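You operate a simulated robot arm through the tools that you are given. There is no shell and no other tool.

Carry out the task below with a simulated robot arm. There is one attempt and no reset: what you move stays moved.

TASK
Put the sensor back on its stand, zero the gap dial and slacken both cradle clamps.
Fine: slacken the sensor screw first; the clamps last.
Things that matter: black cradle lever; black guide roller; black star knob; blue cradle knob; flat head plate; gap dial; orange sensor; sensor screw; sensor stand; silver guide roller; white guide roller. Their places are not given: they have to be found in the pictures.

It is judged by the outcome, as a careful person would: the job done as asked, and still so three seconds after it is handed in. It fails if anything else is knocked over, pushed out of place, dropped, spilled or broken.

THE ROBOT
A 6-joint arm with a two-finger gripper, fixed in place. Base frame: the origin is at the foot of the arm, x ahead of it, y to its left, z up; the work surface is at about z = 0. Units: mm, rad, N and s.
With the tool pointing down near the work surface it reaches from about 240 to 620 mm from the base axis. Its first joint turns from -1.152 to 1.152 rad. Payload 1.37 kg.
The tool frame sits at the grasp point between the pads (the TCP): z along the fingers, y along the line on which they close. The tips reach 22 mm beyond it. The gripper opens to 92 mm. The gripper's body begins 65 mm behind the TCP.
Orientation is that of the tool frame in the base frame, as a unit quaternion [x, y, z, w]. With the fingers straight down and closing along the base's y, the tool's x points along the base's -x, its y along +y and its z along -z.

THE INTERFACE
- The arm moves only by the tool drive_tool. Its argument "increments" is one flat list of numbers, 7 for each row, row after row: the shift along the tool's x, y, z in mm, then the turn, a rotation vector about the tool's x, y, z in rad, then the gripper command, from -1 (shut) to 1 (fully open), values between in proportion. In form: [tx, ty, tz, rx, ry, rz, hand, tx, ty, tz, rx, ry, rz, hand, ...]. A call has 1 to 20 rows; each row shifts and turns the commanded pose from where the row before left it, along the tool's axes as they then stand. Rows are played at 5 a second. More than 50 mm and 0.15 rad between two rows, or a gripper value outside its range, and nothing of the call is played. Where a pose cannot be reached the arm comes as near as it can. A force on the tool above 40 N (or 10 N above the force at the start of the call, whichever is more), or a blocked arm, ends the call early, and 0.2 s more pass. Each finger halts on what it meets, pressing with about 26 N; the grip force reading is that of the motor and also rises with nothing between the fingers. The clock runs only during rows and for 0.2 s after the last one: add rows that do not move to give the fingers time. It gives the time, the measured TCP pose, the force on the tool (base axes), the opening and the grip force at its end, in the units of the frame above (readings bear some noise), with the torque about the TCP (base axes, N m) and any sound that the robot's microphone picked up, and new pictures: "show" is both (left out), scene, wrist or none.
- Cameras (640 x 400 px; columns grow to the right, rows downward): "scene" is fixed at [26.9, -422.8, 590.5]; the picture's right is [0.86, -0.52, 0.00], its down [-0.26, -0.43, -0.87] and it looks along [0.45, 0.74, -0.50] (base axes); focal length 339 px, centre (320, 200). "wrist" rides on the gripper at [71, 19, -102] in the tool frame; the picture's right is [-0.26, 0.97, 0.00], its down [-0.75, -0.20, -0.63] and it looks along [-0.60, -0.16, 0.78] (tool axes); focal length 280 px, centre (320, 200).
- pixel_to_xyz(camera, pixels): for up to 12 pixels [column, row] of the newest picture of that camera ("zoom" is the newest enlarged one), the place [x, y, z] in the base frame of the surface seen there, good to about 2 mm. It takes no simulated time.
- zoom(camera, box): a new picture of the part [left, top, right, bottom] of that camera's present view, enlarged. It takes no simulated time.
- close_job(): hands the job in; it is judged then, once.

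Leave the gripper open and the arm clear of the work at the hand-in unless told otherwise.

The tools are called by a JSON object that holds its "fn" and its "kwargs". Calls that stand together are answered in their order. drive_tool: Moves the arm, as the interface text tells. Its arguments: {"type":"object","properties":{"increments":{"type":"array"},"show":{"type":"string","enum":["both","scene","wrist","none"]}},"required":["increments"]} The other tools are called the same way: pixel_to_xyz (camera, pixels) gives the place of the surface under pixels of a picture; zoom (camera, box) takes an enlarged picture of a part of a camera's view; close_job () hands the job in.

At the start:

```text
time: 0.0
position: [395.6, 158.4, 436.7]
tcp_rot: [0.0, 1.0, 0.0, 0.0]
wrist_force: [-0.5, -0.3, -0.1]
wrist_torque: [0.02, 0.02, 0.01]
opening: 92.1
gripper_force: 0.2
```

scene: 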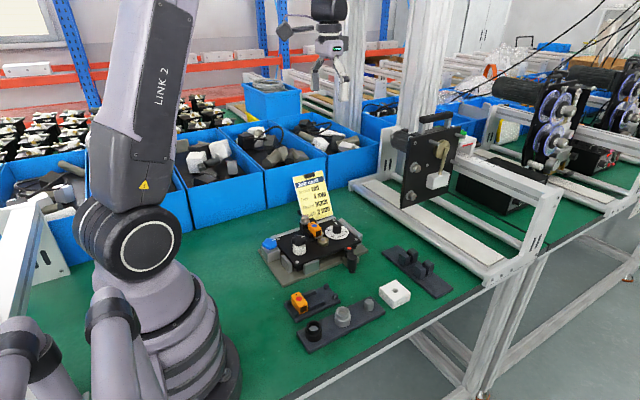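
wrist: 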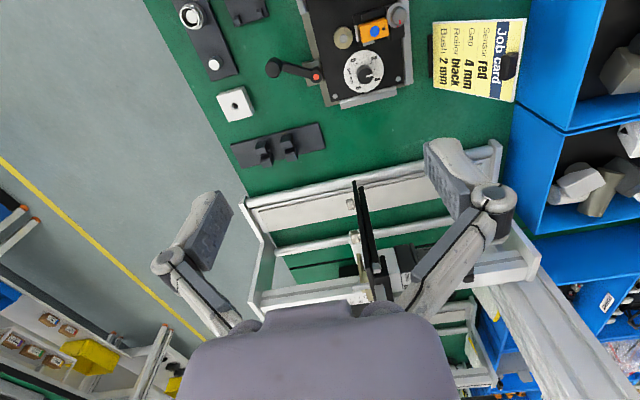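

I see a black head plate with an orange sensor, a dial and levers near scene (315,245), and spare parts on stands around (315,300). I'll zoom in on both views before moving.

{"fn": "zoom", "kwargs": {"camera": "scene", "box": [250, 165, 450, 355]}}

{"fn": "zoom", "kwargs": {"camera": "wrist", "box": [160, 0, 540, 190]}}

```text
2.11 times, centred on (350, 260) of scene
```

zoom: 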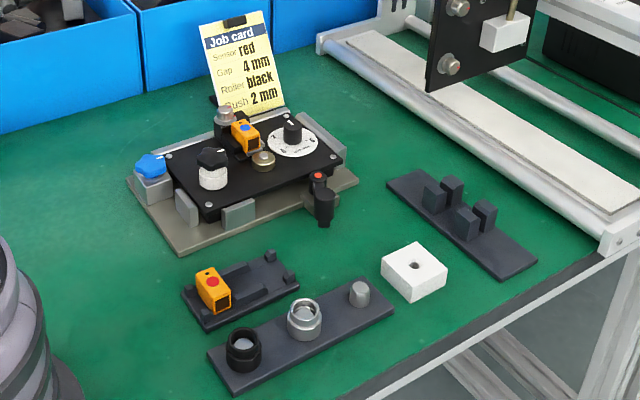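

```text
1.68 times, centred on (350, 95) of wrist
```

zoom: 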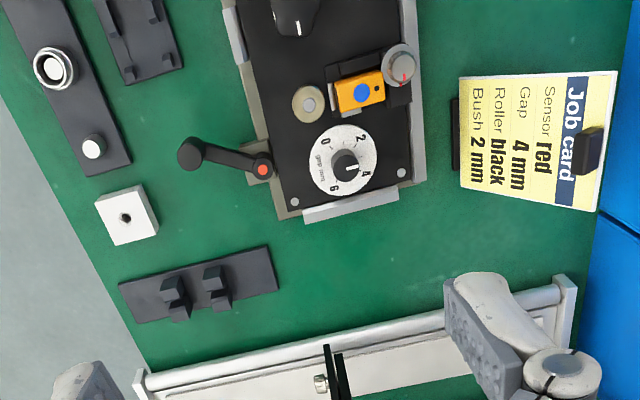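

The plate carries an orange sensor with a blue dot, a grey knurled screw behind it, the dial, the star knob, a blue knob and a black lever. I'll look closer at each.

{"fn": "zoom", "kwargs": {"camera": "scene", "box": [255, 205, 365, 275]}}

{"fn": "zoom", "kwargs": {"camera": "scene", "box": [280, 270, 400, 350]}}

{"fn": "zoom", "kwargs": {"camera": "wrist", "box": [260, 0, 440, 112]}}

{"fn": "zoom", "kwargs": {"camera": "scene", "box": [270, 165, 350, 225]}}

```text
5.71 times, centred on (310, 240) of scene
```

zoom: 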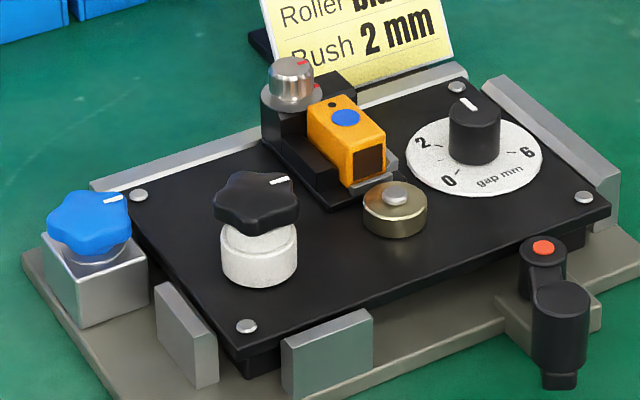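

```text
5.00 times, centred on (340, 310) of scene
```

zoom: 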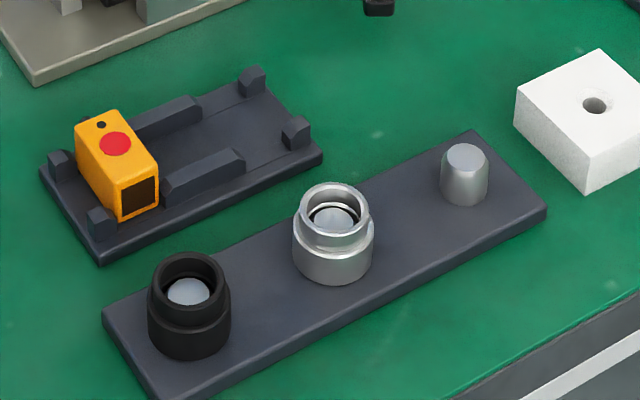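

```text
3.56 times, centred on (350, 56) of wrist
```

zoom: 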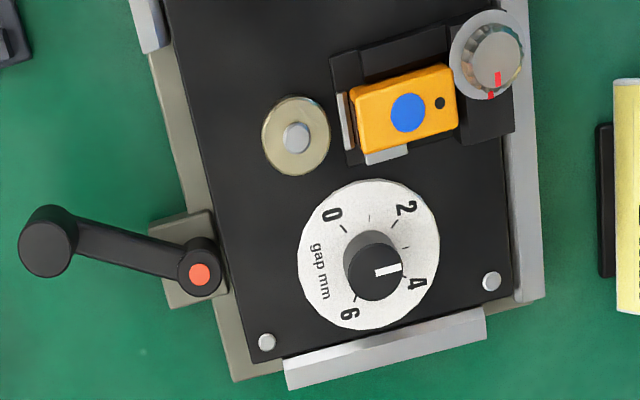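

```text
6.67 times, centred on (310, 195) of scene
```

zoom: 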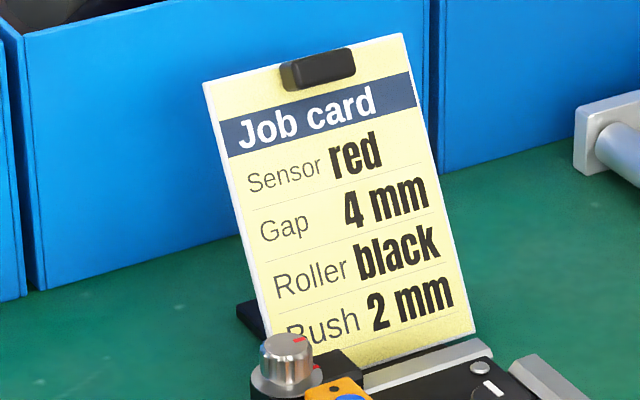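

The dial points near 3.6 to 4. Sensor, screw, knob and lever positions come next: I'll re-zoom on the plate and ask for places.

{"fn": "zoom", "kwargs": {"camera": "scene", "box": [255, 205, 365, 275]}}

```text
5.71 times, centred on (310, 240) of scene
```

zoom: 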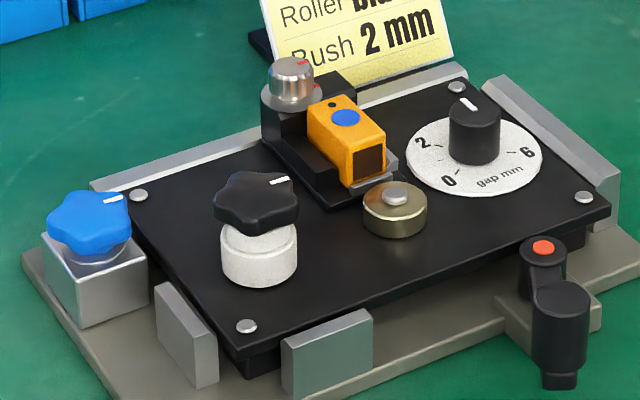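

Now I'll query the sensor screw top (292,62), sensor corners, dial knob, lever and blue knob in the zoomed picture.

{"fn": "pixel_to_xyz", "kwargs": {"camera": "zoom", "pixels": [[291, 65], [320, 95], [308, 118], [335, 97], [384, 138], [350, 150], [346, 118], [474, 108], [543, 247], [560, 295], [88, 210], [255, 190]]}}

{"fn": "pixel_to_xyz", "kwargs": {"camera": "zoom", "pixels": [[138, 195], [246, 326], [456, 87], [584, 196], [395, 190], [475, 180], [448, 181], [423, 142], [527, 153], [260, 105], [318, 170], [500, 240]]}}

```text
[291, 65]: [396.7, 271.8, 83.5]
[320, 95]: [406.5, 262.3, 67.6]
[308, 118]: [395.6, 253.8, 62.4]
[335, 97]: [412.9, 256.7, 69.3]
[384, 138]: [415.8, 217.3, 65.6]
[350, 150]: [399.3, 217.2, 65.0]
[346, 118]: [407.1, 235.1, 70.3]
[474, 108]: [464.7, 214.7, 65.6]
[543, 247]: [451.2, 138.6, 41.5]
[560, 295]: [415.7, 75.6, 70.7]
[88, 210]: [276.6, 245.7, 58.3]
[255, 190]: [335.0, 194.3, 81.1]
```

```text
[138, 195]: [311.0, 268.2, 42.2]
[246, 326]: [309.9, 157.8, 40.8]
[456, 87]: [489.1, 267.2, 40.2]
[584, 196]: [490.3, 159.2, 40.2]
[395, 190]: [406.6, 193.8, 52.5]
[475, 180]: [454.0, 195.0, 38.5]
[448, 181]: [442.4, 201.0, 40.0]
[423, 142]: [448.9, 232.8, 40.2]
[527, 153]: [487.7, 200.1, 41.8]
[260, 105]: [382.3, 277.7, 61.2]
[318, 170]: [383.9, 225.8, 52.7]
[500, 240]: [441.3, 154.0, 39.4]
```

The plate is axis-aligned (corner screws at x 311/490, y 158/267, top at z≈40). I'll lower the arm above it for a closer wrist look, keeping well above the tallest item (z≈84).

{"fn": "drive_tool", "kwargs": {"increments": [11, 12.7, 39.5, 0, 0, 0, 1, 11, 12.7, 39.5, 0, 0, 0, 1, 11, 12.7, 39.5, 0, 0, 0, 1, 11, 12.7, 39.5, 0, 0, 0, 1, 11, 12.7, 39.5, 0, 0, 0, 1, 11, 12.7, 39.5, 0, 0, 0, 1, 0, 0, 0, 0, 0, 0, 1], "show": "both"}}

```text
time: 1.6
position: [329.7, 232.8, 199.2]
tcp_rot: [0.001, 1.0, 0.002, 0.001]
wrist_force: [-0.7, 0.0, 0.1]
wrist_torque: [-0.01, 0.01, 0.01]
opening: 92.0
gripper_force: 0.0
```

scene: 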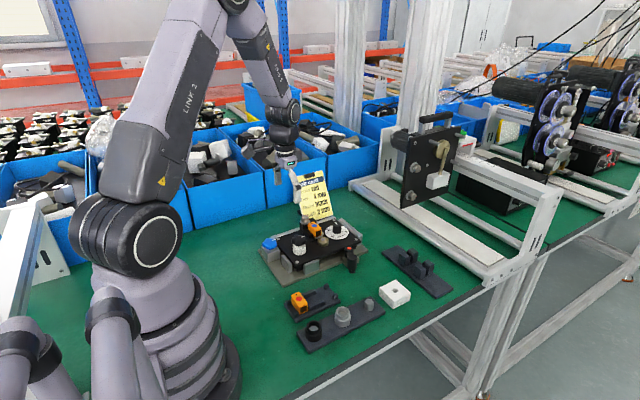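
wrist: 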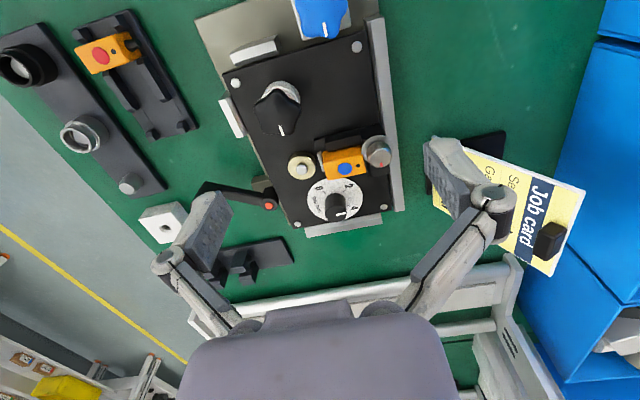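

The wrist view now shows plate and stands. I'll zoom on the plate and on the stand.

{"fn": "zoom", "kwargs": {"camera": "wrist", "box": [250, 110, 420, 240]}}

{"fn": "zoom", "kwargs": {"camera": "wrist", "box": [60, 0, 220, 150]}}

{"fn": "zoom", "kwargs": {"camera": "scene", "box": [280, 275, 350, 325]}}

```text
3.08 times, centred on (335, 175) of wrist
```

zoom: 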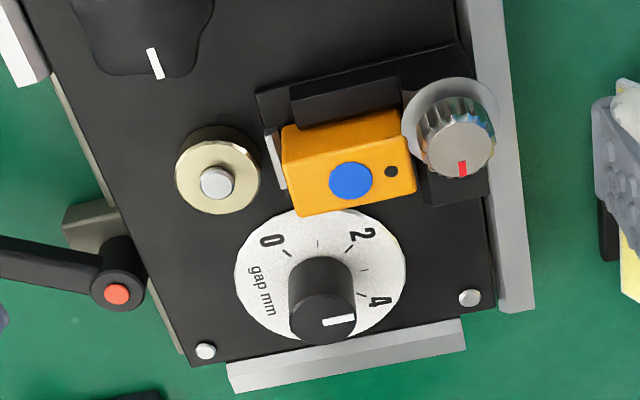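

```text
2.67 times, centred on (140, 75) of wrist
```

zoom: 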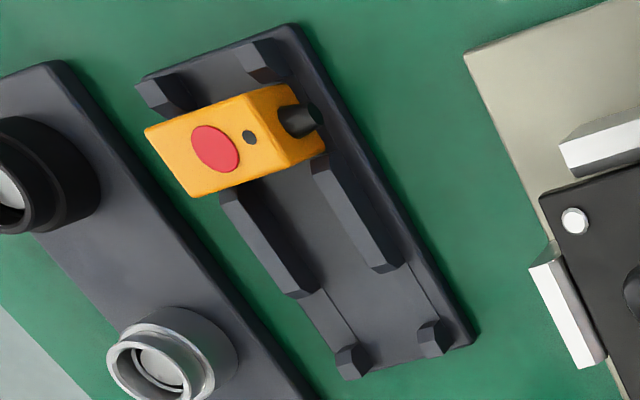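

```text
8.00 times, centred on (315, 300) of scene
```

zoom: 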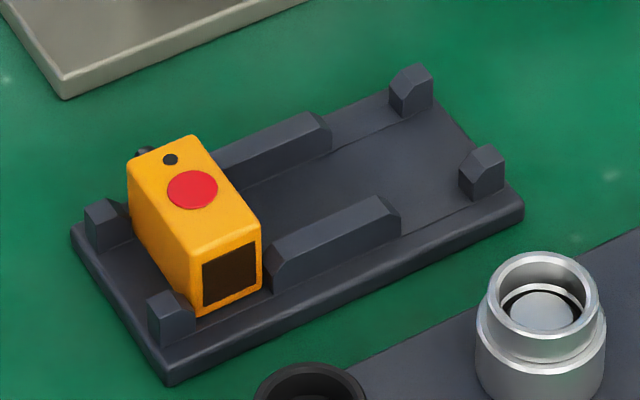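

The stand's free slot is the end between the bar ends and the two far posts. I'll measure it in this newest zoom.

{"fn": "pixel_to_xyz", "kwargs": {"camera": "zoom", "pixels": [[72, 230], [168, 378], [520, 207], [410, 75], [425, 85], [485, 155], [495, 165], [320, 120], [375, 205], [395, 215], [365, 170], [440, 140]]}}

{"fn": "pixel_to_xyz", "kwargs": {"camera": "zoom", "pixels": [[100, 215], [165, 310], [130, 165], [190, 138], [260, 228], [190, 255], [192, 190], [196, 308], [258, 285], [270, 265], [330, 145], [212, 165]]}}

```text
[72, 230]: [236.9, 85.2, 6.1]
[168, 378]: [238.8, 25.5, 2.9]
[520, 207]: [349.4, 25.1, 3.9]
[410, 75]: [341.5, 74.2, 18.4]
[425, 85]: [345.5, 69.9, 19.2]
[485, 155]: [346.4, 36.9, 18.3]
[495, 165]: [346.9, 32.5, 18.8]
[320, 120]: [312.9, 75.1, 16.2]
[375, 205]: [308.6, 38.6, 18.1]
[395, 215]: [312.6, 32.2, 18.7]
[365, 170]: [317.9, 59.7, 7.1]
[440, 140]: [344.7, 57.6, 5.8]
```

```text
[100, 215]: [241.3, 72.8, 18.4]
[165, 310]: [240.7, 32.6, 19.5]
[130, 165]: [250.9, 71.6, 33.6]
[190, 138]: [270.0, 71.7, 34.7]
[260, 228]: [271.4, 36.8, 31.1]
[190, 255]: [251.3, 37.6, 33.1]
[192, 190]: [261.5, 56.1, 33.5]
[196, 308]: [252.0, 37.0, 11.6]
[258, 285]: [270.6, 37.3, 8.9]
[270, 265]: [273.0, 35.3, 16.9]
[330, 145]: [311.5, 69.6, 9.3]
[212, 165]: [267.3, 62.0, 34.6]
```

The stand is axis-aligned; the free slot is centred near (325, 55), floor z≈6. Next I'll measure the job card and surroundings so as to avoid them, using the current wrist and scene pictures.

{"fn": "pixel_to_xyz", "kwargs": {"camera": "scene", "pixels": [[292, 178], [316, 172], [332, 214], [305, 218], [310, 174], [285, 215], [436, 115], [398, 165], [430, 190], [395, 292], [410, 262], [340, 315]]}}

{"fn": "pixel_to_xyz", "kwargs": {"camera": "wrist", "pixels": [[378, 150], [329, 153], [363, 155], [326, 178], [366, 170], [345, 168], [333, 200], [268, 205], [205, 188], [320, 15], [282, 105], [302, 165]]}}

```text
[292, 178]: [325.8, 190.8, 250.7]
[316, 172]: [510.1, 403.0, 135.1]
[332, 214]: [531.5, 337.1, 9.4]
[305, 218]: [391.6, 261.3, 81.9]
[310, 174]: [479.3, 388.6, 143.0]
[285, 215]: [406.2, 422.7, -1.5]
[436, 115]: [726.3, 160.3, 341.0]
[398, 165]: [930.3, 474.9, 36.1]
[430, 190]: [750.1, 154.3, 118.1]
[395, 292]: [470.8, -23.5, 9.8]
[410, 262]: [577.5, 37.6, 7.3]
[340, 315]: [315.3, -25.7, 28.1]
```

```text
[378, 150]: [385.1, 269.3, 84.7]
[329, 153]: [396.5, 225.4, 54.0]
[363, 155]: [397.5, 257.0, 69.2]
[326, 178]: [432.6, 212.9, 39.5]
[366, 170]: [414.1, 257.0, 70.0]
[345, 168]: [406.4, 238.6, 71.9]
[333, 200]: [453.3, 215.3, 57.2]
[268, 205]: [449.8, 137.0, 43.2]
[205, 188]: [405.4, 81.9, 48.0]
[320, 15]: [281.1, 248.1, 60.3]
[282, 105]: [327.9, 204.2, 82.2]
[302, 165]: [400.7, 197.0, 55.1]
```

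The card stands clear behind (y>335). I'll move closer over the sensor for detail: TCP to about (365,245,148), tips at z≈126.

{"fn": "drive_tool", "kwargs": {"increments": [-18, 6, 25, 0, 0, 0, 1, -18, 6, 25, 0, 0, 0, 1, 0, 0, 0, 0, 0, 0, 1], "show": "wrist"}}

{"fn": "zoom", "kwargs": {"camera": "wrist", "box": [220, 60, 420, 220]}}

```text
time: 2.4
position: [365.2, 246.2, 151.1]
tcp_rot: [-0.001, 1.0, 0.0, 0.0]
wrist_force: [-0.3, 1.0, 1.0]
wrist_torque: [0.02, 0.02, 0.02]
opening: 92.0
gripper_force: 0.1
```

wrist: 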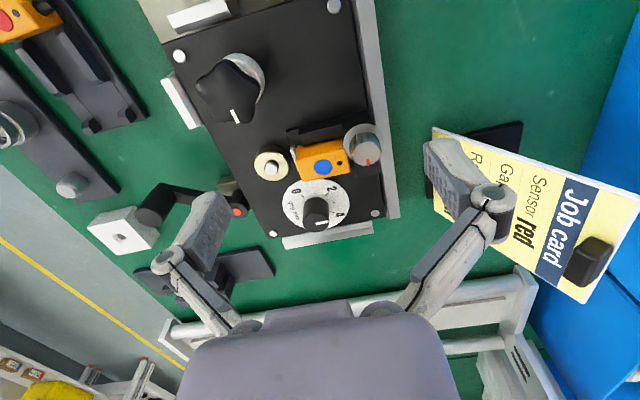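

```text
2.50 times, centred on (320, 140) of wrist
```

zoom: 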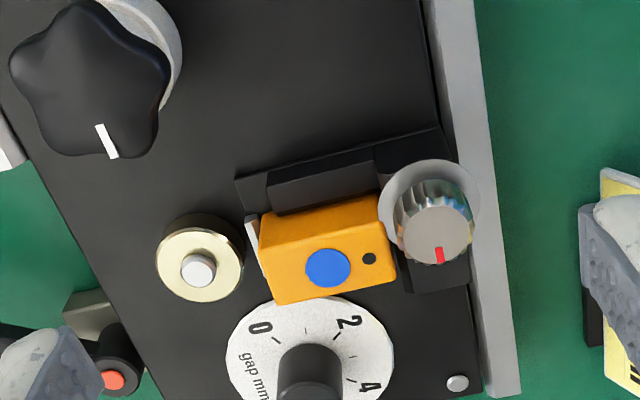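

The screw flange seems to carry small coloured marks. I'll zoom in tightly on it.

{"fn": "zoom", "kwargs": {"camera": "wrist", "box": [335, 115, 390, 150]}}

{"fn": "zoom", "kwargs": {"camera": "scene", "box": [295, 208, 330, 232]}}

{"fn": "zoom", "kwargs": {"camera": "wrist", "box": [130, 160, 260, 240]}}

{"fn": "zoom", "kwargs": {"camera": "scene", "box": [335, 238, 370, 280]}}

{"fn": "zoom", "kwargs": {"camera": "scene", "box": [255, 230, 290, 265]}}

```text
11.43 times, centred on (362, 132) of wrist
```

zoom: 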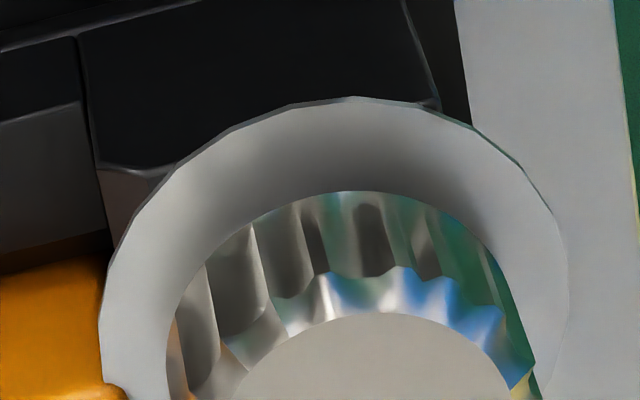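

```text
16.00 times, centred on (312, 220) of scene
```

zoom: 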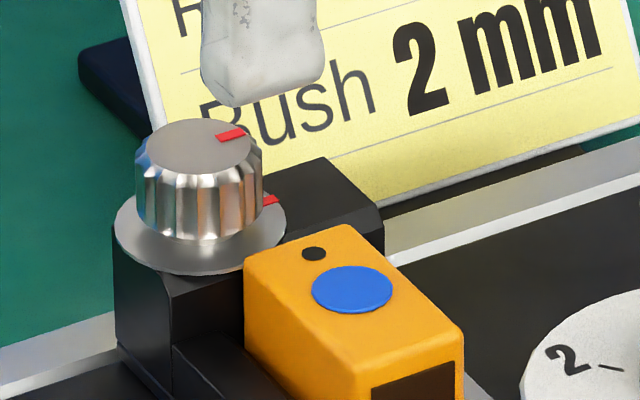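

```text
4.92 times, centred on (195, 200) of wrist
```

zoom: 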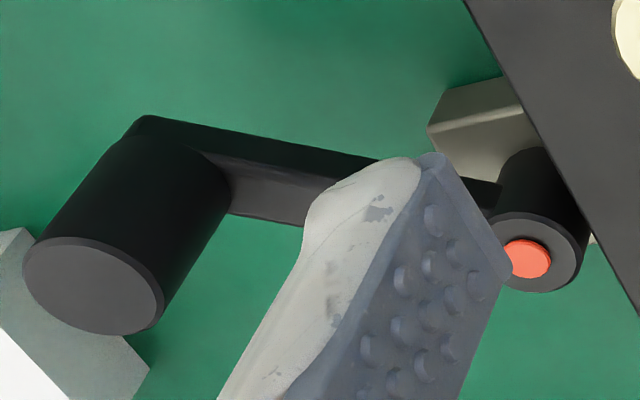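

```text
9.52 times, centred on (352, 259) of scene
```

zoom: 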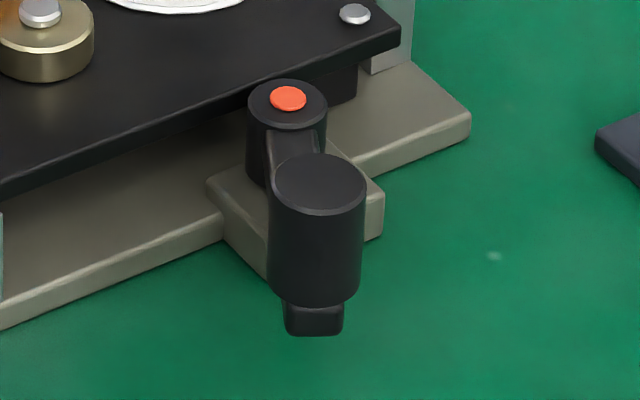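

```text
11.43 times, centred on (272, 248) of scene
```

zoom: 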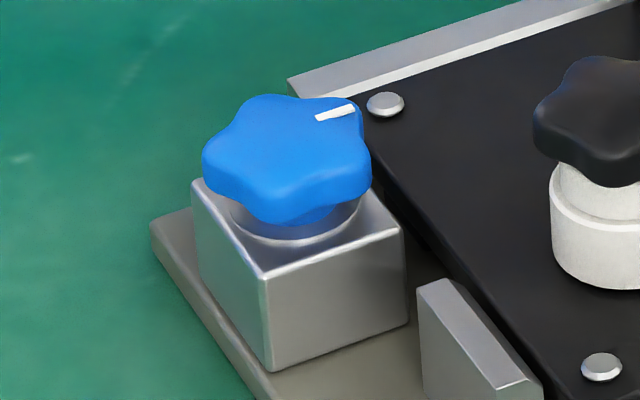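

The screw's red marks are aligned (tight), both towards +x. I'll measure the screw, flange, lever handle and blue knob from the current wrist picture.

{"fn": "pixel_to_xyz", "kwargs": {"camera": "wrist", "pixels": [[366, 154], [368, 163], [366, 145], [356, 154], [377, 154], [350, 128], [384, 140], [362, 125], [149, 217], [237, 211], [180, 192], [215, 200]]}}

{"fn": "pixel_to_xyz", "kwargs": {"camera": "scene", "pixels": [[305, 217.5], [308, 216], [302, 217], [312, 220.5], [350, 257], [350, 247], [270, 241], [274, 239.5], [266, 243], [278, 245], [337, 225], [336, 223]]}}

```text
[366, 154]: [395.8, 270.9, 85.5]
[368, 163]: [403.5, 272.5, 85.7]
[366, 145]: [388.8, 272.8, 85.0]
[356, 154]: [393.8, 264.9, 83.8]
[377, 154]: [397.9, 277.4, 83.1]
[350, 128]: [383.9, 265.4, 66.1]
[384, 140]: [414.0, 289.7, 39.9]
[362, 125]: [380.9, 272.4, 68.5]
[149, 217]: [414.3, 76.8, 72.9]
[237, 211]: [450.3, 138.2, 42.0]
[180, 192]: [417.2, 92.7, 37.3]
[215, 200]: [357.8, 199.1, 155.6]
```

```text
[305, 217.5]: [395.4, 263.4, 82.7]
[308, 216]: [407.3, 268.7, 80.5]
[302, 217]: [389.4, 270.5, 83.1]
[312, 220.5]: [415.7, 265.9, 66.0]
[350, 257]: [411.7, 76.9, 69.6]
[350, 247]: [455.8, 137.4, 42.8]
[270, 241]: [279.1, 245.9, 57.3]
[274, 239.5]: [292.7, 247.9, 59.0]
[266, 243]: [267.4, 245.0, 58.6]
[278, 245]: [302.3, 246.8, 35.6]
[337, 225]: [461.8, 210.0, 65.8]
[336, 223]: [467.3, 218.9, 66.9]
```

Screw centre ≈ (397,272), knob z 67–84.5, radius ≈9. I'll go above it with the fingers opened to about 40 mm, tips at z≈98, and check alignment.

{"fn": "drive_tool", "kwargs": {"increments": [-16, 13, 0, 0, 0, 0, 0, -16, 13, 0, 0, 0, 0, -0.13, 0, 0, 15, 0, 0, 0, -0.13, 0, 0, 16, 0, 0, 0, -0.13, 0, 0, 0, 0, 0, 0, -0.13], "show": "both"}}

{"fn": "zoom", "kwargs": {"camera": "wrist", "box": [220, 70, 420, 220]}}

{"fn": "zoom", "kwargs": {"camera": "scene", "box": [270, 180, 350, 240]}}

```text
time: 3.6
position: [399.3, 272.0, 120.5]
tcp_rot: [0.001, 1.0, 0.0, 0.001]
wrist_force: [-0.5, -0.4, 0.5]
wrist_torque: [-0.01, -0.03, 0.0]
opening: 39.9
gripper_force: 0.1
```

scene: 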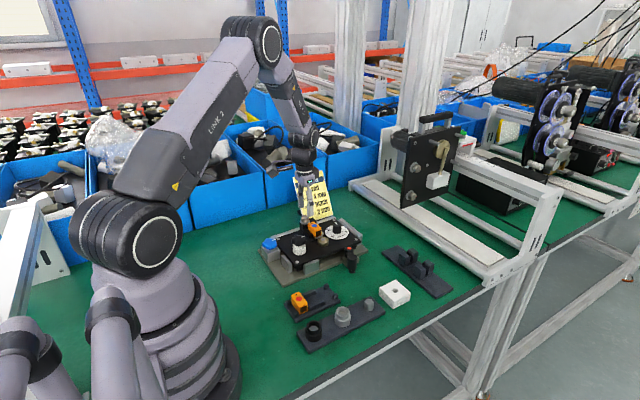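
wrist: 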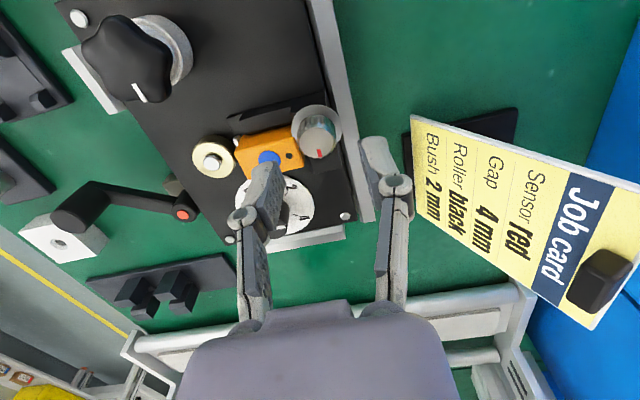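

```text
2.67 times, centred on (320, 145) of wrist
```

zoom: 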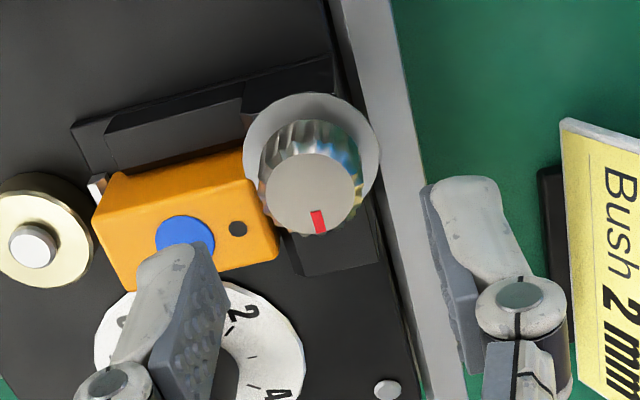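

```text
6.67 times, centred on (310, 210) of scene
```

zoom: 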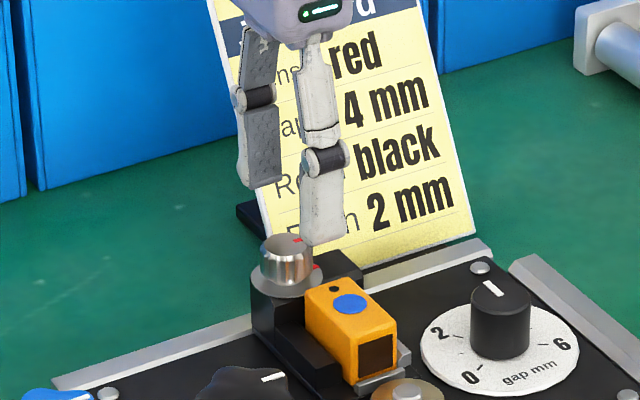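

I'll measure the knob's rim from this closer wrist view (top disc centred at about (316,143)).

{"fn": "pixel_to_xyz", "kwargs": {"camera": "wrist", "pixels": [[316, 142], [301, 142], [332, 142], [316, 130], [316, 155], [318, 152], [306, 133], [327, 152], [306, 151], [327, 133]]}}

```text
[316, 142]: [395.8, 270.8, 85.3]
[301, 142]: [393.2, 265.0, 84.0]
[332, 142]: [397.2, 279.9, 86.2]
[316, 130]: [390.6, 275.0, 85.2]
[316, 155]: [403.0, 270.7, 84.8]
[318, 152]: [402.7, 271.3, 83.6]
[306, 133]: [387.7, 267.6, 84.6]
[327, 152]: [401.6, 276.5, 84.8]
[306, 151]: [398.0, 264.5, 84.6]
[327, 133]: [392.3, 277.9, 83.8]
```

Knob centre ≈ (395.7,272), top z≈84.7. I'll shift −3.5 mm in x, lower to TCP z≈96 (tips 74, above the sensor's top 70) and close.

{"fn": "drive_tool", "kwargs": {"increments": [3.5, 0, 8, 0, 0, 0, -0.13, 0, 0, 8, 0, 0, 0, -0.13, 0, 0, 8, 0, 0, 0, -0.13, 0, 0, 0, 0, 0, 0, -0.5, 0, 0, 0, 0, 0, 0, -1, 0, 0, 0, 0, 0, 0, -1, 0, 0, 0, 0, 0, 0, -1], "show": "both"}}

{"fn": "zoom", "kwargs": {"camera": "wrist", "box": [220, 90, 420, 220]}}

{"fn": "zoom", "kwargs": {"camera": "scene", "box": [270, 185, 350, 245]}}

```text
time: 5.2
position: [393.4, 270.5, 94.7]
tcp_rot: [0.0, 1.0, 0.0, -0.001]
wrist_force: [-0.1, -9.0, 0.5]
wrist_torque: [-0.21, 0.08, -0.02]
opening: 20.8
gripper_force: 26.0
```

scene: 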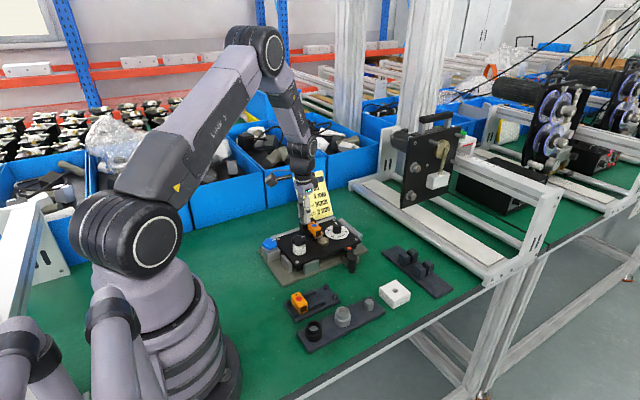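
wrist: 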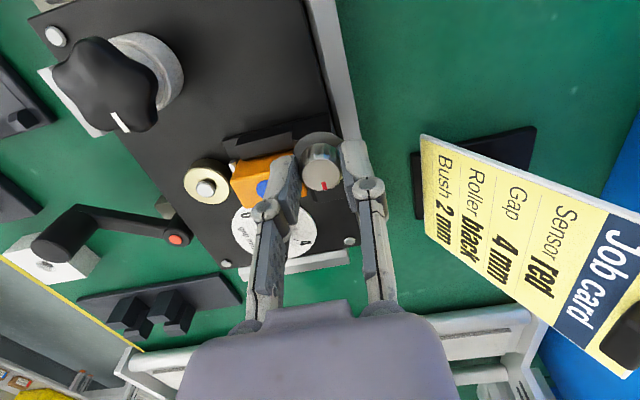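

```text
3.08 times, centred on (320, 155) of wrist
```

zoom: 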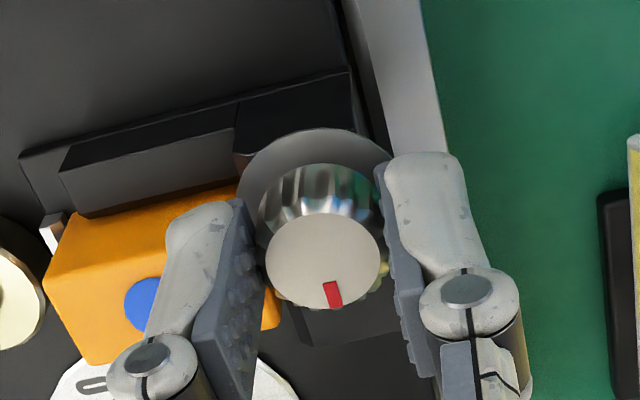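

```text
6.67 times, centred on (310, 215) of scene
```

zoom: 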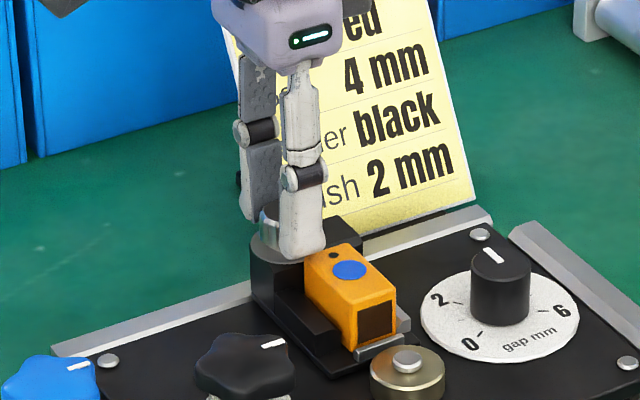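

Gripped at 20.8 mm with 26 N; a 9 N sideways force means I'm ~2 mm off in y. I'll ease that off, then turn counter-clockwise (negative about tool z) and watch the torque.

{"fn": "drive_tool", "kwargs": {"increments": [-1.2, -2, 0, 0, 0, 0, -1, 0, 0, 0, 0, 0, -0.1, -1, 0, 0, 0, 0, 0, -0.1, -1, 0, 0, 0, 0, 0, -0.1, -1, 0, 0, 0, 0, 0, 0, -1], "show": "wrist"}}

{"fn": "zoom", "kwargs": {"camera": "wrist", "box": [220, 90, 420, 220]}}

```text
time: 6.4
position: [394.1, 270.3, 95.7]
tcp_rot: [-0.15, 0.989, 0.0, 0.0]
wrist_force: [-20.3, 2.5, 4.3]
wrist_torque: [0.05, 0.44, 0.03]
opening: 20.9
gripper_force: 26.1
```

wrist: 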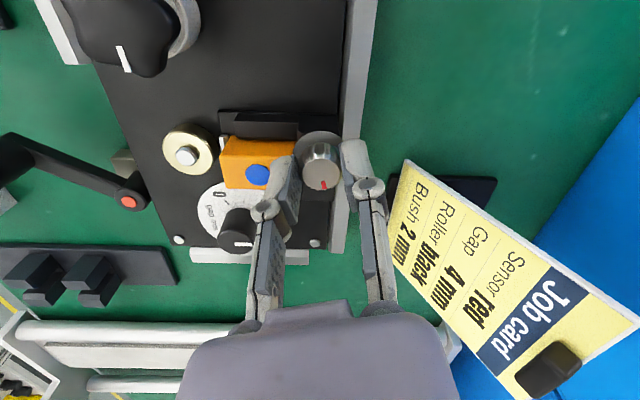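

```text
3.08 times, centred on (320, 155) of wrist
```

zoom: 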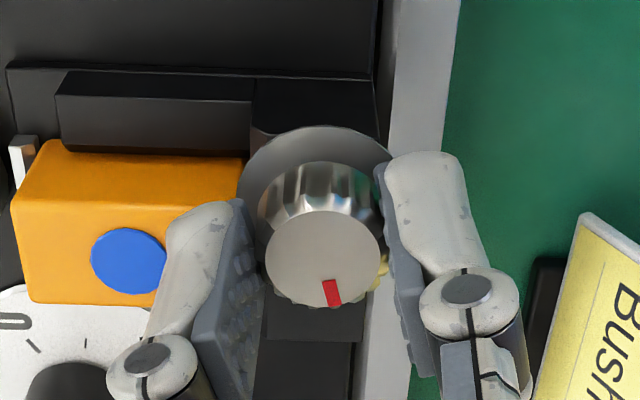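

The knob turned with the fingers (torque is tiny). The x shift made a 20 N side force, so I'll take it back and continue counter-clockwise.

{"fn": "drive_tool", "kwargs": {"increments": [1.15, 0.36, 0, 0, 0, 0, -1, 0, 0, 0, 0, 0, -0.14, -1, 0, 0, 0, 0, 0, -0.14, -1, 0, 0, 0, 0, 0, -0.14, -1, 0, 0, 0, 0, 0, -0.14, -1, 0, 0, 0, 0, 0, 0, -1], "show": "wrist"}}

{"fn": "zoom", "kwargs": {"camera": "wrist", "box": [220, 90, 420, 220]}}

```text
time: 7.8
position: [394.2, 268.9, 95.8]
tcp_rot: [-0.418, 0.908, 0.0, 0.001]
wrist_force: [-5.5, -7.4, 10.0]
wrist_torque: [-0.16, 0.1, -0.03]
opening: 20.8
gripper_force: 26.0
```

wrist: 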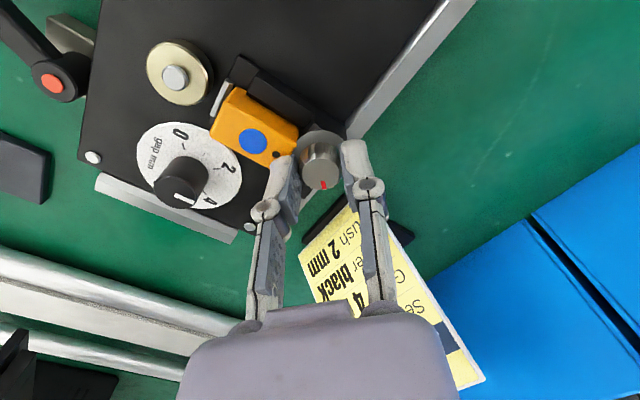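

```text
3.08 times, centred on (320, 155) of wrist
```

zoom: 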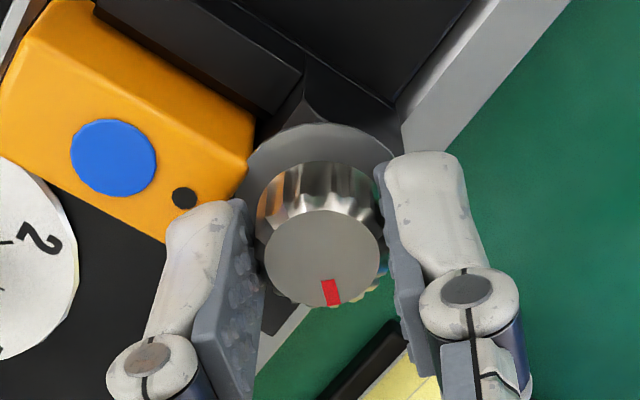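

The marks keep following; a 10 N upward push suggests the screw rises as it unwinds. I'll raise a little, centre up and keep turning.

{"fn": "drive_tool", "kwargs": {"increments": [1.24, -0.4, -1.2, 0, 0, 0, -1, 0, 0, -0.2, 0, 0, -0.14, -1, 0, 0, -0.2, 0, 0, -0.14, -1, 0, 0, -0.2, 0, 0, -0.14, -1, 0, 0, -0.2, 0, 0, -0.14, -1, 0, 0, -0.2, 0, 0, -0.14, -1, 0, 0, 0, 0, 0, 0, -1], "show": "both"}}

{"fn": "zoom", "kwargs": {"camera": "wrist", "box": [220, 90, 420, 220]}}

```text
time: 9.4
position: [394.5, 269.8, 97.8]
tcp_rot: [-0.704, 0.71, -0.001, 0.003]
wrist_force: [31.7, -4.0, -7.4]
wrist_torque: [-0.32, -0.55, -0.05]
opening: 20.7
gripper_force: 26.3
```

scene: 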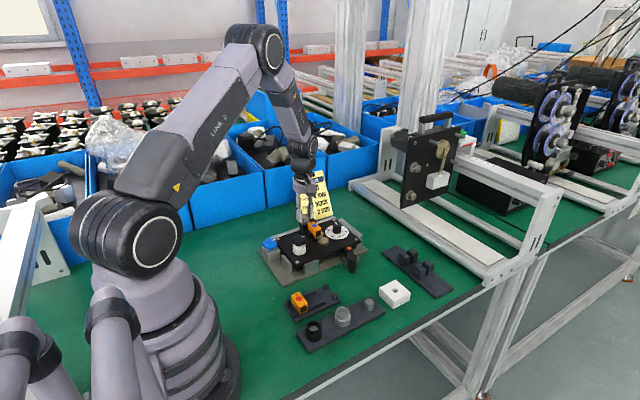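
wrist: 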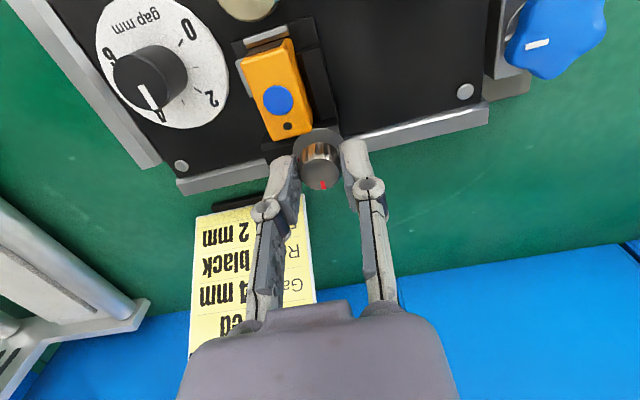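

```text
3.08 times, centred on (320, 155) of wrist
```

zoom: 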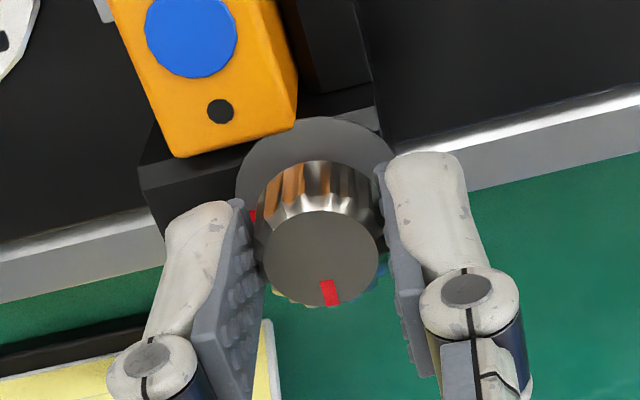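

A quarter turn so far; the knob mark is now 90° from the flange mark. Side force 32 N in x tells me the knob axis lies ~1.5 mm further in +x, so I'll correct that and continue.

{"fn": "drive_tool", "kwargs": {"increments": [0, -1.5, 0, 0, 0, 0, -1, 0, 0, 0, 0, 0, 0, -1], "show": "none"}}

```text
time: 10.0
position: [395.0, 269.6, 97.1]
tcp_rot: [-0.703, 0.711, -0.001, 0.002]
wrist_force: [24.4, -5.2, -0.3]
wrist_torque: [0.02, -0.48, -0.03]
opening: 21.2
gripper_force: 26.3
```

Force fell to 24 N. I'll step another 2 mm in +x and read again.

{"fn": "drive_tool", "kwargs": {"increments": [0, -2, 0, 0, 0, 0, -1, 0, 0, 0, 0, 0, 0, -1], "show": "none"}}

```text
time: 10.6
position: [395.0, 269.0, 98.3]
tcp_rot: [-0.704, 0.71, 0.001, 0.0]
wrist_force: [3.3, 1.2, 2.2]
wrist_torque: [0.28, -0.07, 0.02]
opening: 20.7
gripper_force: 25.6
```

Side force is nearly gone. I'll continue the counter-clockwise turn.

{"fn": "drive_tool", "kwargs": {"increments": [0, 0, -0.15, 0, 0, -0.14, -1, 0, 0, -0.15, 0, 0, -0.14, -1, 0, 0, -0.15, 0, 0, -0.14, -1, 0, 0, -0.15, 0, 0, -0.14, -1, 0, 0, -0.15, 0, 0, -0.14, -1, 0, 0, 0, 0, 0, 0, -1], "show": "wrist"}}

{"fn": "zoom", "kwargs": {"camera": "wrist", "box": [220, 90, 420, 220]}}

```text
time: 12.0
position: [395.8, 269.7, 97.7]
tcp_rot: [0.905, -0.426, 0.001, -0.001]
wrist_force: [-11.4, 4.3, 8.1]
wrist_torque: [0.1, 0.25, 0.0]
opening: 20.7
gripper_force: 26.0
```

wrist: 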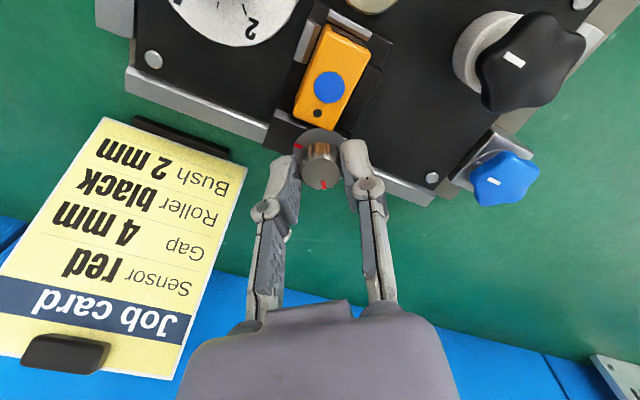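

```text
3.08 times, centred on (320, 155) of wrist
```

zoom: 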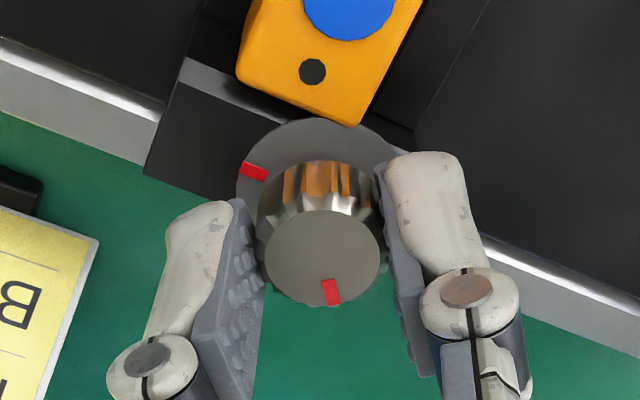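

About 130° turned so far. I'll trim 1.5 mm of side load and go on to around 190°.

{"fn": "drive_tool", "kwargs": {"increments": [-0.96, 1.15, -0.5, 0, 0, 0, -1, 0, 0, -0.15, 0, 0, -0.14, -1, 0, 0, -0.15, 0, 0, -0.14, -1, 0, 0, -0.15, 0, 0, -0.14, -1, 0, 0, -0.15, 0, 0, -0.14, -1, 0, 0, -0.15, 0, 0, -0.14, -1, 0, 0, -0.15, 0, 0, -0.14, -1, 0, 0, -0.15, 0, 0, -0.14, -1, 0, 0, 0, 0, 0, 0, -1], "show": "wrist"}}

{"fn": "zoom", "kwargs": {"camera": "wrist", "box": [220, 90, 420, 220]}}

```text
time: 14.0
position: [396.4, 270.2, 99.8]
tcp_rot: [0.999, 0.05, 0.002, -0.001]
wrist_force: [12.6, 8.9, 3.4]
wrist_torque: [0.2, -0.38, -0.05]
opening: 20.7
gripper_force: 25.5
```

wrist: 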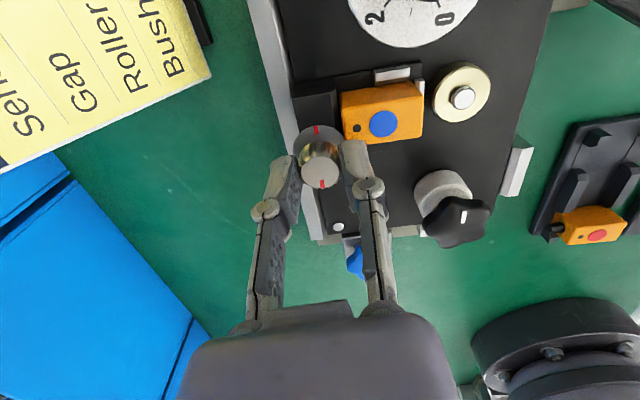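

```text
3.08 times, centred on (320, 155) of wrist
```

zoom: 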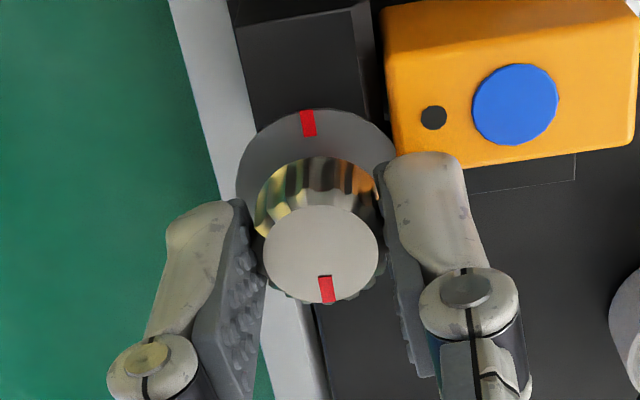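

The knob now sits 186° from the tight mark and has visibly risen, so the screw is slack. I'll open the fingers, rise 35 mm and look.

{"fn": "drive_tool", "kwargs": {"increments": [0, 0, 0, 0, 0, 0, -0.2, 0, 0, 0, 0, 0, 0, -0.13, 0, 0, -15, 0, 0, 0, -0.13, 0, 0, -20, 0, 0, 0, -0.13, 0, 0, -10, 0, 0, 0, -0.13, 0, 0, 0, 0, 0, 0, -0.13], "show": "both"}}

{"fn": "zoom", "kwargs": {"camera": "wrist", "box": [220, 60, 460, 210]}}

{"fn": "zoom", "kwargs": {"camera": "scene", "box": [280, 205, 350, 250]}}

```text
time: 15.4
position: [395.6, 271.1, 145.8]
tcp_rot: [0.999, 0.049, 0.0, -0.001]
wrist_force: [0.4, 0.0, 0.0]
wrist_torque: [0.0, -0.01, 0.01]
opening: 39.9
gripper_force: 0.1
```

scene: 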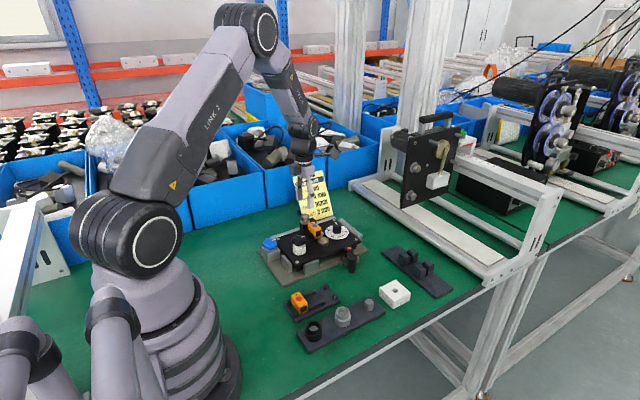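
wrist: 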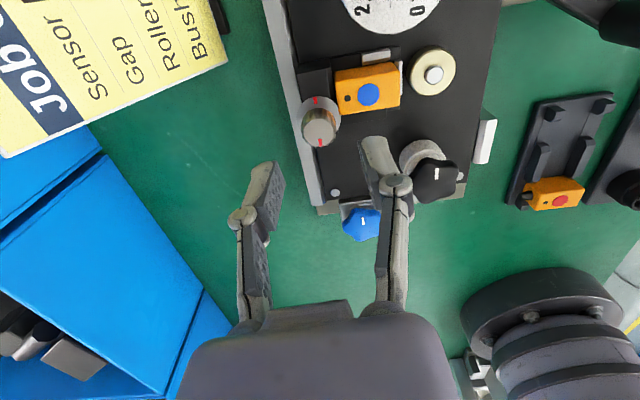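

```text
2.67 times, centred on (340, 135) of wrist
```

zoom: 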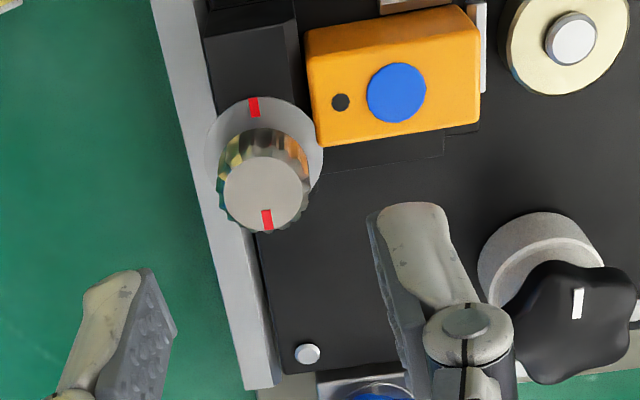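

```text
8.89 times, centred on (315, 228) of scene
```

zoom: 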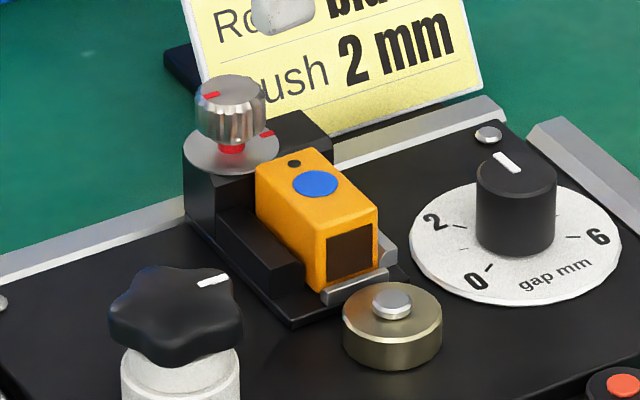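

A red collar now shows under the risen screw, so it is slack. Next I'll measure the sensor and its holder in this zoomed scene picture.

{"fn": "pixel_to_xyz", "kwargs": {"camera": "zoom", "pixels": [[260, 172], [305, 152], [375, 207], [322, 233], [317, 183], [250, 222], [290, 260], [355, 288], [386, 248], [323, 285], [376, 262], [245, 240]]}}

{"fn": "pixel_to_xyz", "kwargs": {"camera": "wrist", "pixels": [[338, 73], [398, 64], [338, 112], [399, 108], [368, 94], [336, 92], [400, 85], [380, 54], [370, 123], [404, 75], [315, 75], [320, 135]]}}

```text
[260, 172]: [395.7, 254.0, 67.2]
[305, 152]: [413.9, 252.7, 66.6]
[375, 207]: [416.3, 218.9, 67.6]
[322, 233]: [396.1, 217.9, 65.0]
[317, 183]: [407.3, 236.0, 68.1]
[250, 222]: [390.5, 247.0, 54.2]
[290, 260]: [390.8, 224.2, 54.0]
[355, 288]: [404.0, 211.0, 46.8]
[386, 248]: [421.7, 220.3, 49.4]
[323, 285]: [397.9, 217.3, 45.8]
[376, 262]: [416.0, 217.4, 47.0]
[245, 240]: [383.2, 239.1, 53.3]
```

```text
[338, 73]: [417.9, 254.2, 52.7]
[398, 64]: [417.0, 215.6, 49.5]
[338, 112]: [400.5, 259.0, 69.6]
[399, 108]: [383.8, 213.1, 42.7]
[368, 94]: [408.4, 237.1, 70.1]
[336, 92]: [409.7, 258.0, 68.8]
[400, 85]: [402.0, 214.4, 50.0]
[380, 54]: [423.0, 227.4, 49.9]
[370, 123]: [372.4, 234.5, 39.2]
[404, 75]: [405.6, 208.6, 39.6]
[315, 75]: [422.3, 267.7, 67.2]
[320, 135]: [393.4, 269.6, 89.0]
```

Sensor: x 396–416, y 217–255, top z≈69; wall on −x side tops out at z≈54, lip on +x at 50. I'll grip it across x above the wall. First, turn the tool back to 90° and hover above the sensor.

{"fn": "drive_tool", "kwargs": {"increments": [0, 0, 0, 0, 0, 0.139, -0.13, 0, 0, 0, 0, 0, 0.139, -0.13, 0, 0, 0, 0, 0, 0.139, -0.13, 0, 0, 0, 0, 0, 0.139, -0.13, 0, 0, 0, 0, 0, 0.139, -0.13, 0, 0, 0, 0, 0, 0.139, -0.13, 0, 0, 0, 0, 0, 0.139, -0.13, 0, 0, 0, 0, 0, 0.139, -0.13, 0, 0, 0, 0, 0, 0.139, -0.13, 0, 0, 0, 0, 0, 0.139, -0.13, 0, 0, 0, 0, 0, 0.139, -0.13, 0, 0, 0, 0, 0, 0.14, -0.13, 16.7, -5.2, 0, 0, 0, 0, -0.05, 16.7, -5.2, 24, 0, 0, 0, -0.05, 0, 0, 0, 0, 0, 0, -0.05], "show": "both"}}

{"fn": "zoom", "kwargs": {"camera": "wrist", "box": [220, 60, 420, 200]}}

{"fn": "zoom", "kwargs": {"camera": "scene", "box": [280, 195, 350, 245]}}

```text
time: 18.6
position: [405.2, 235.8, 120.2]
tcp_rot: [0.707, -0.707, 0.0, -0.001]
wrist_force: [-0.2, 0.5, -0.2]
wrist_torque: [-0.02, -0.02, -0.01]
opening: 43.5
gripper_force: 0.1
```

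scene: 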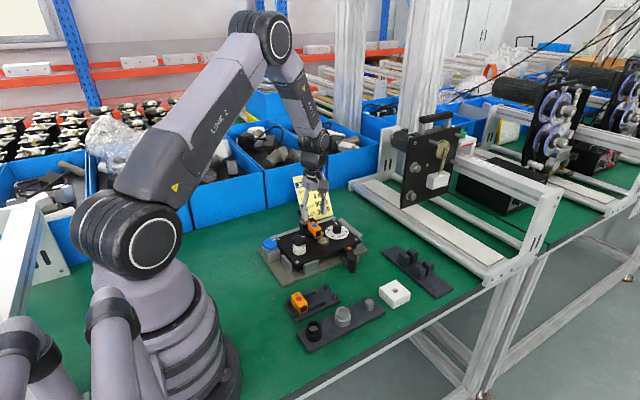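
wrist: 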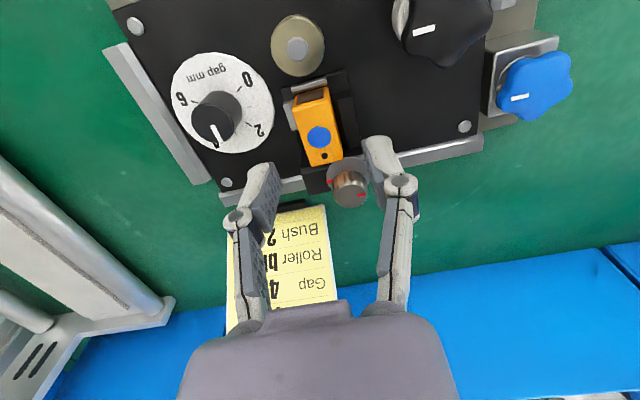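

```text
2.86 times, centred on (320, 130) of wrist
```

zoom: 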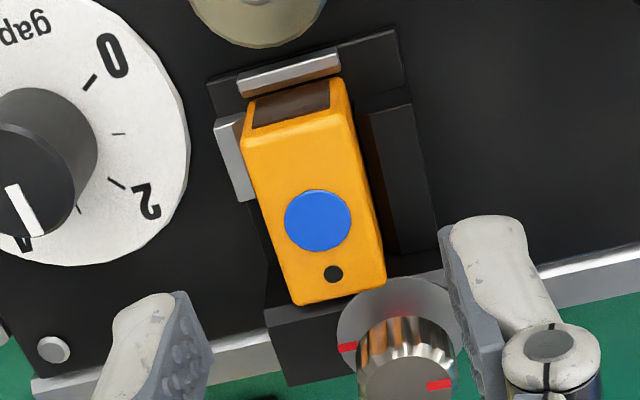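

```text
8.00 times, centred on (315, 220) of scene
```

zoom: 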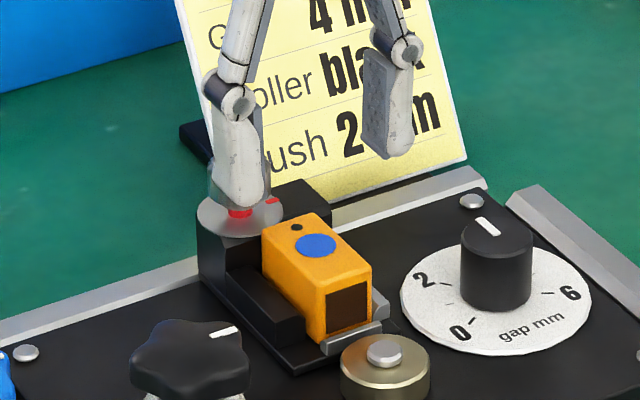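

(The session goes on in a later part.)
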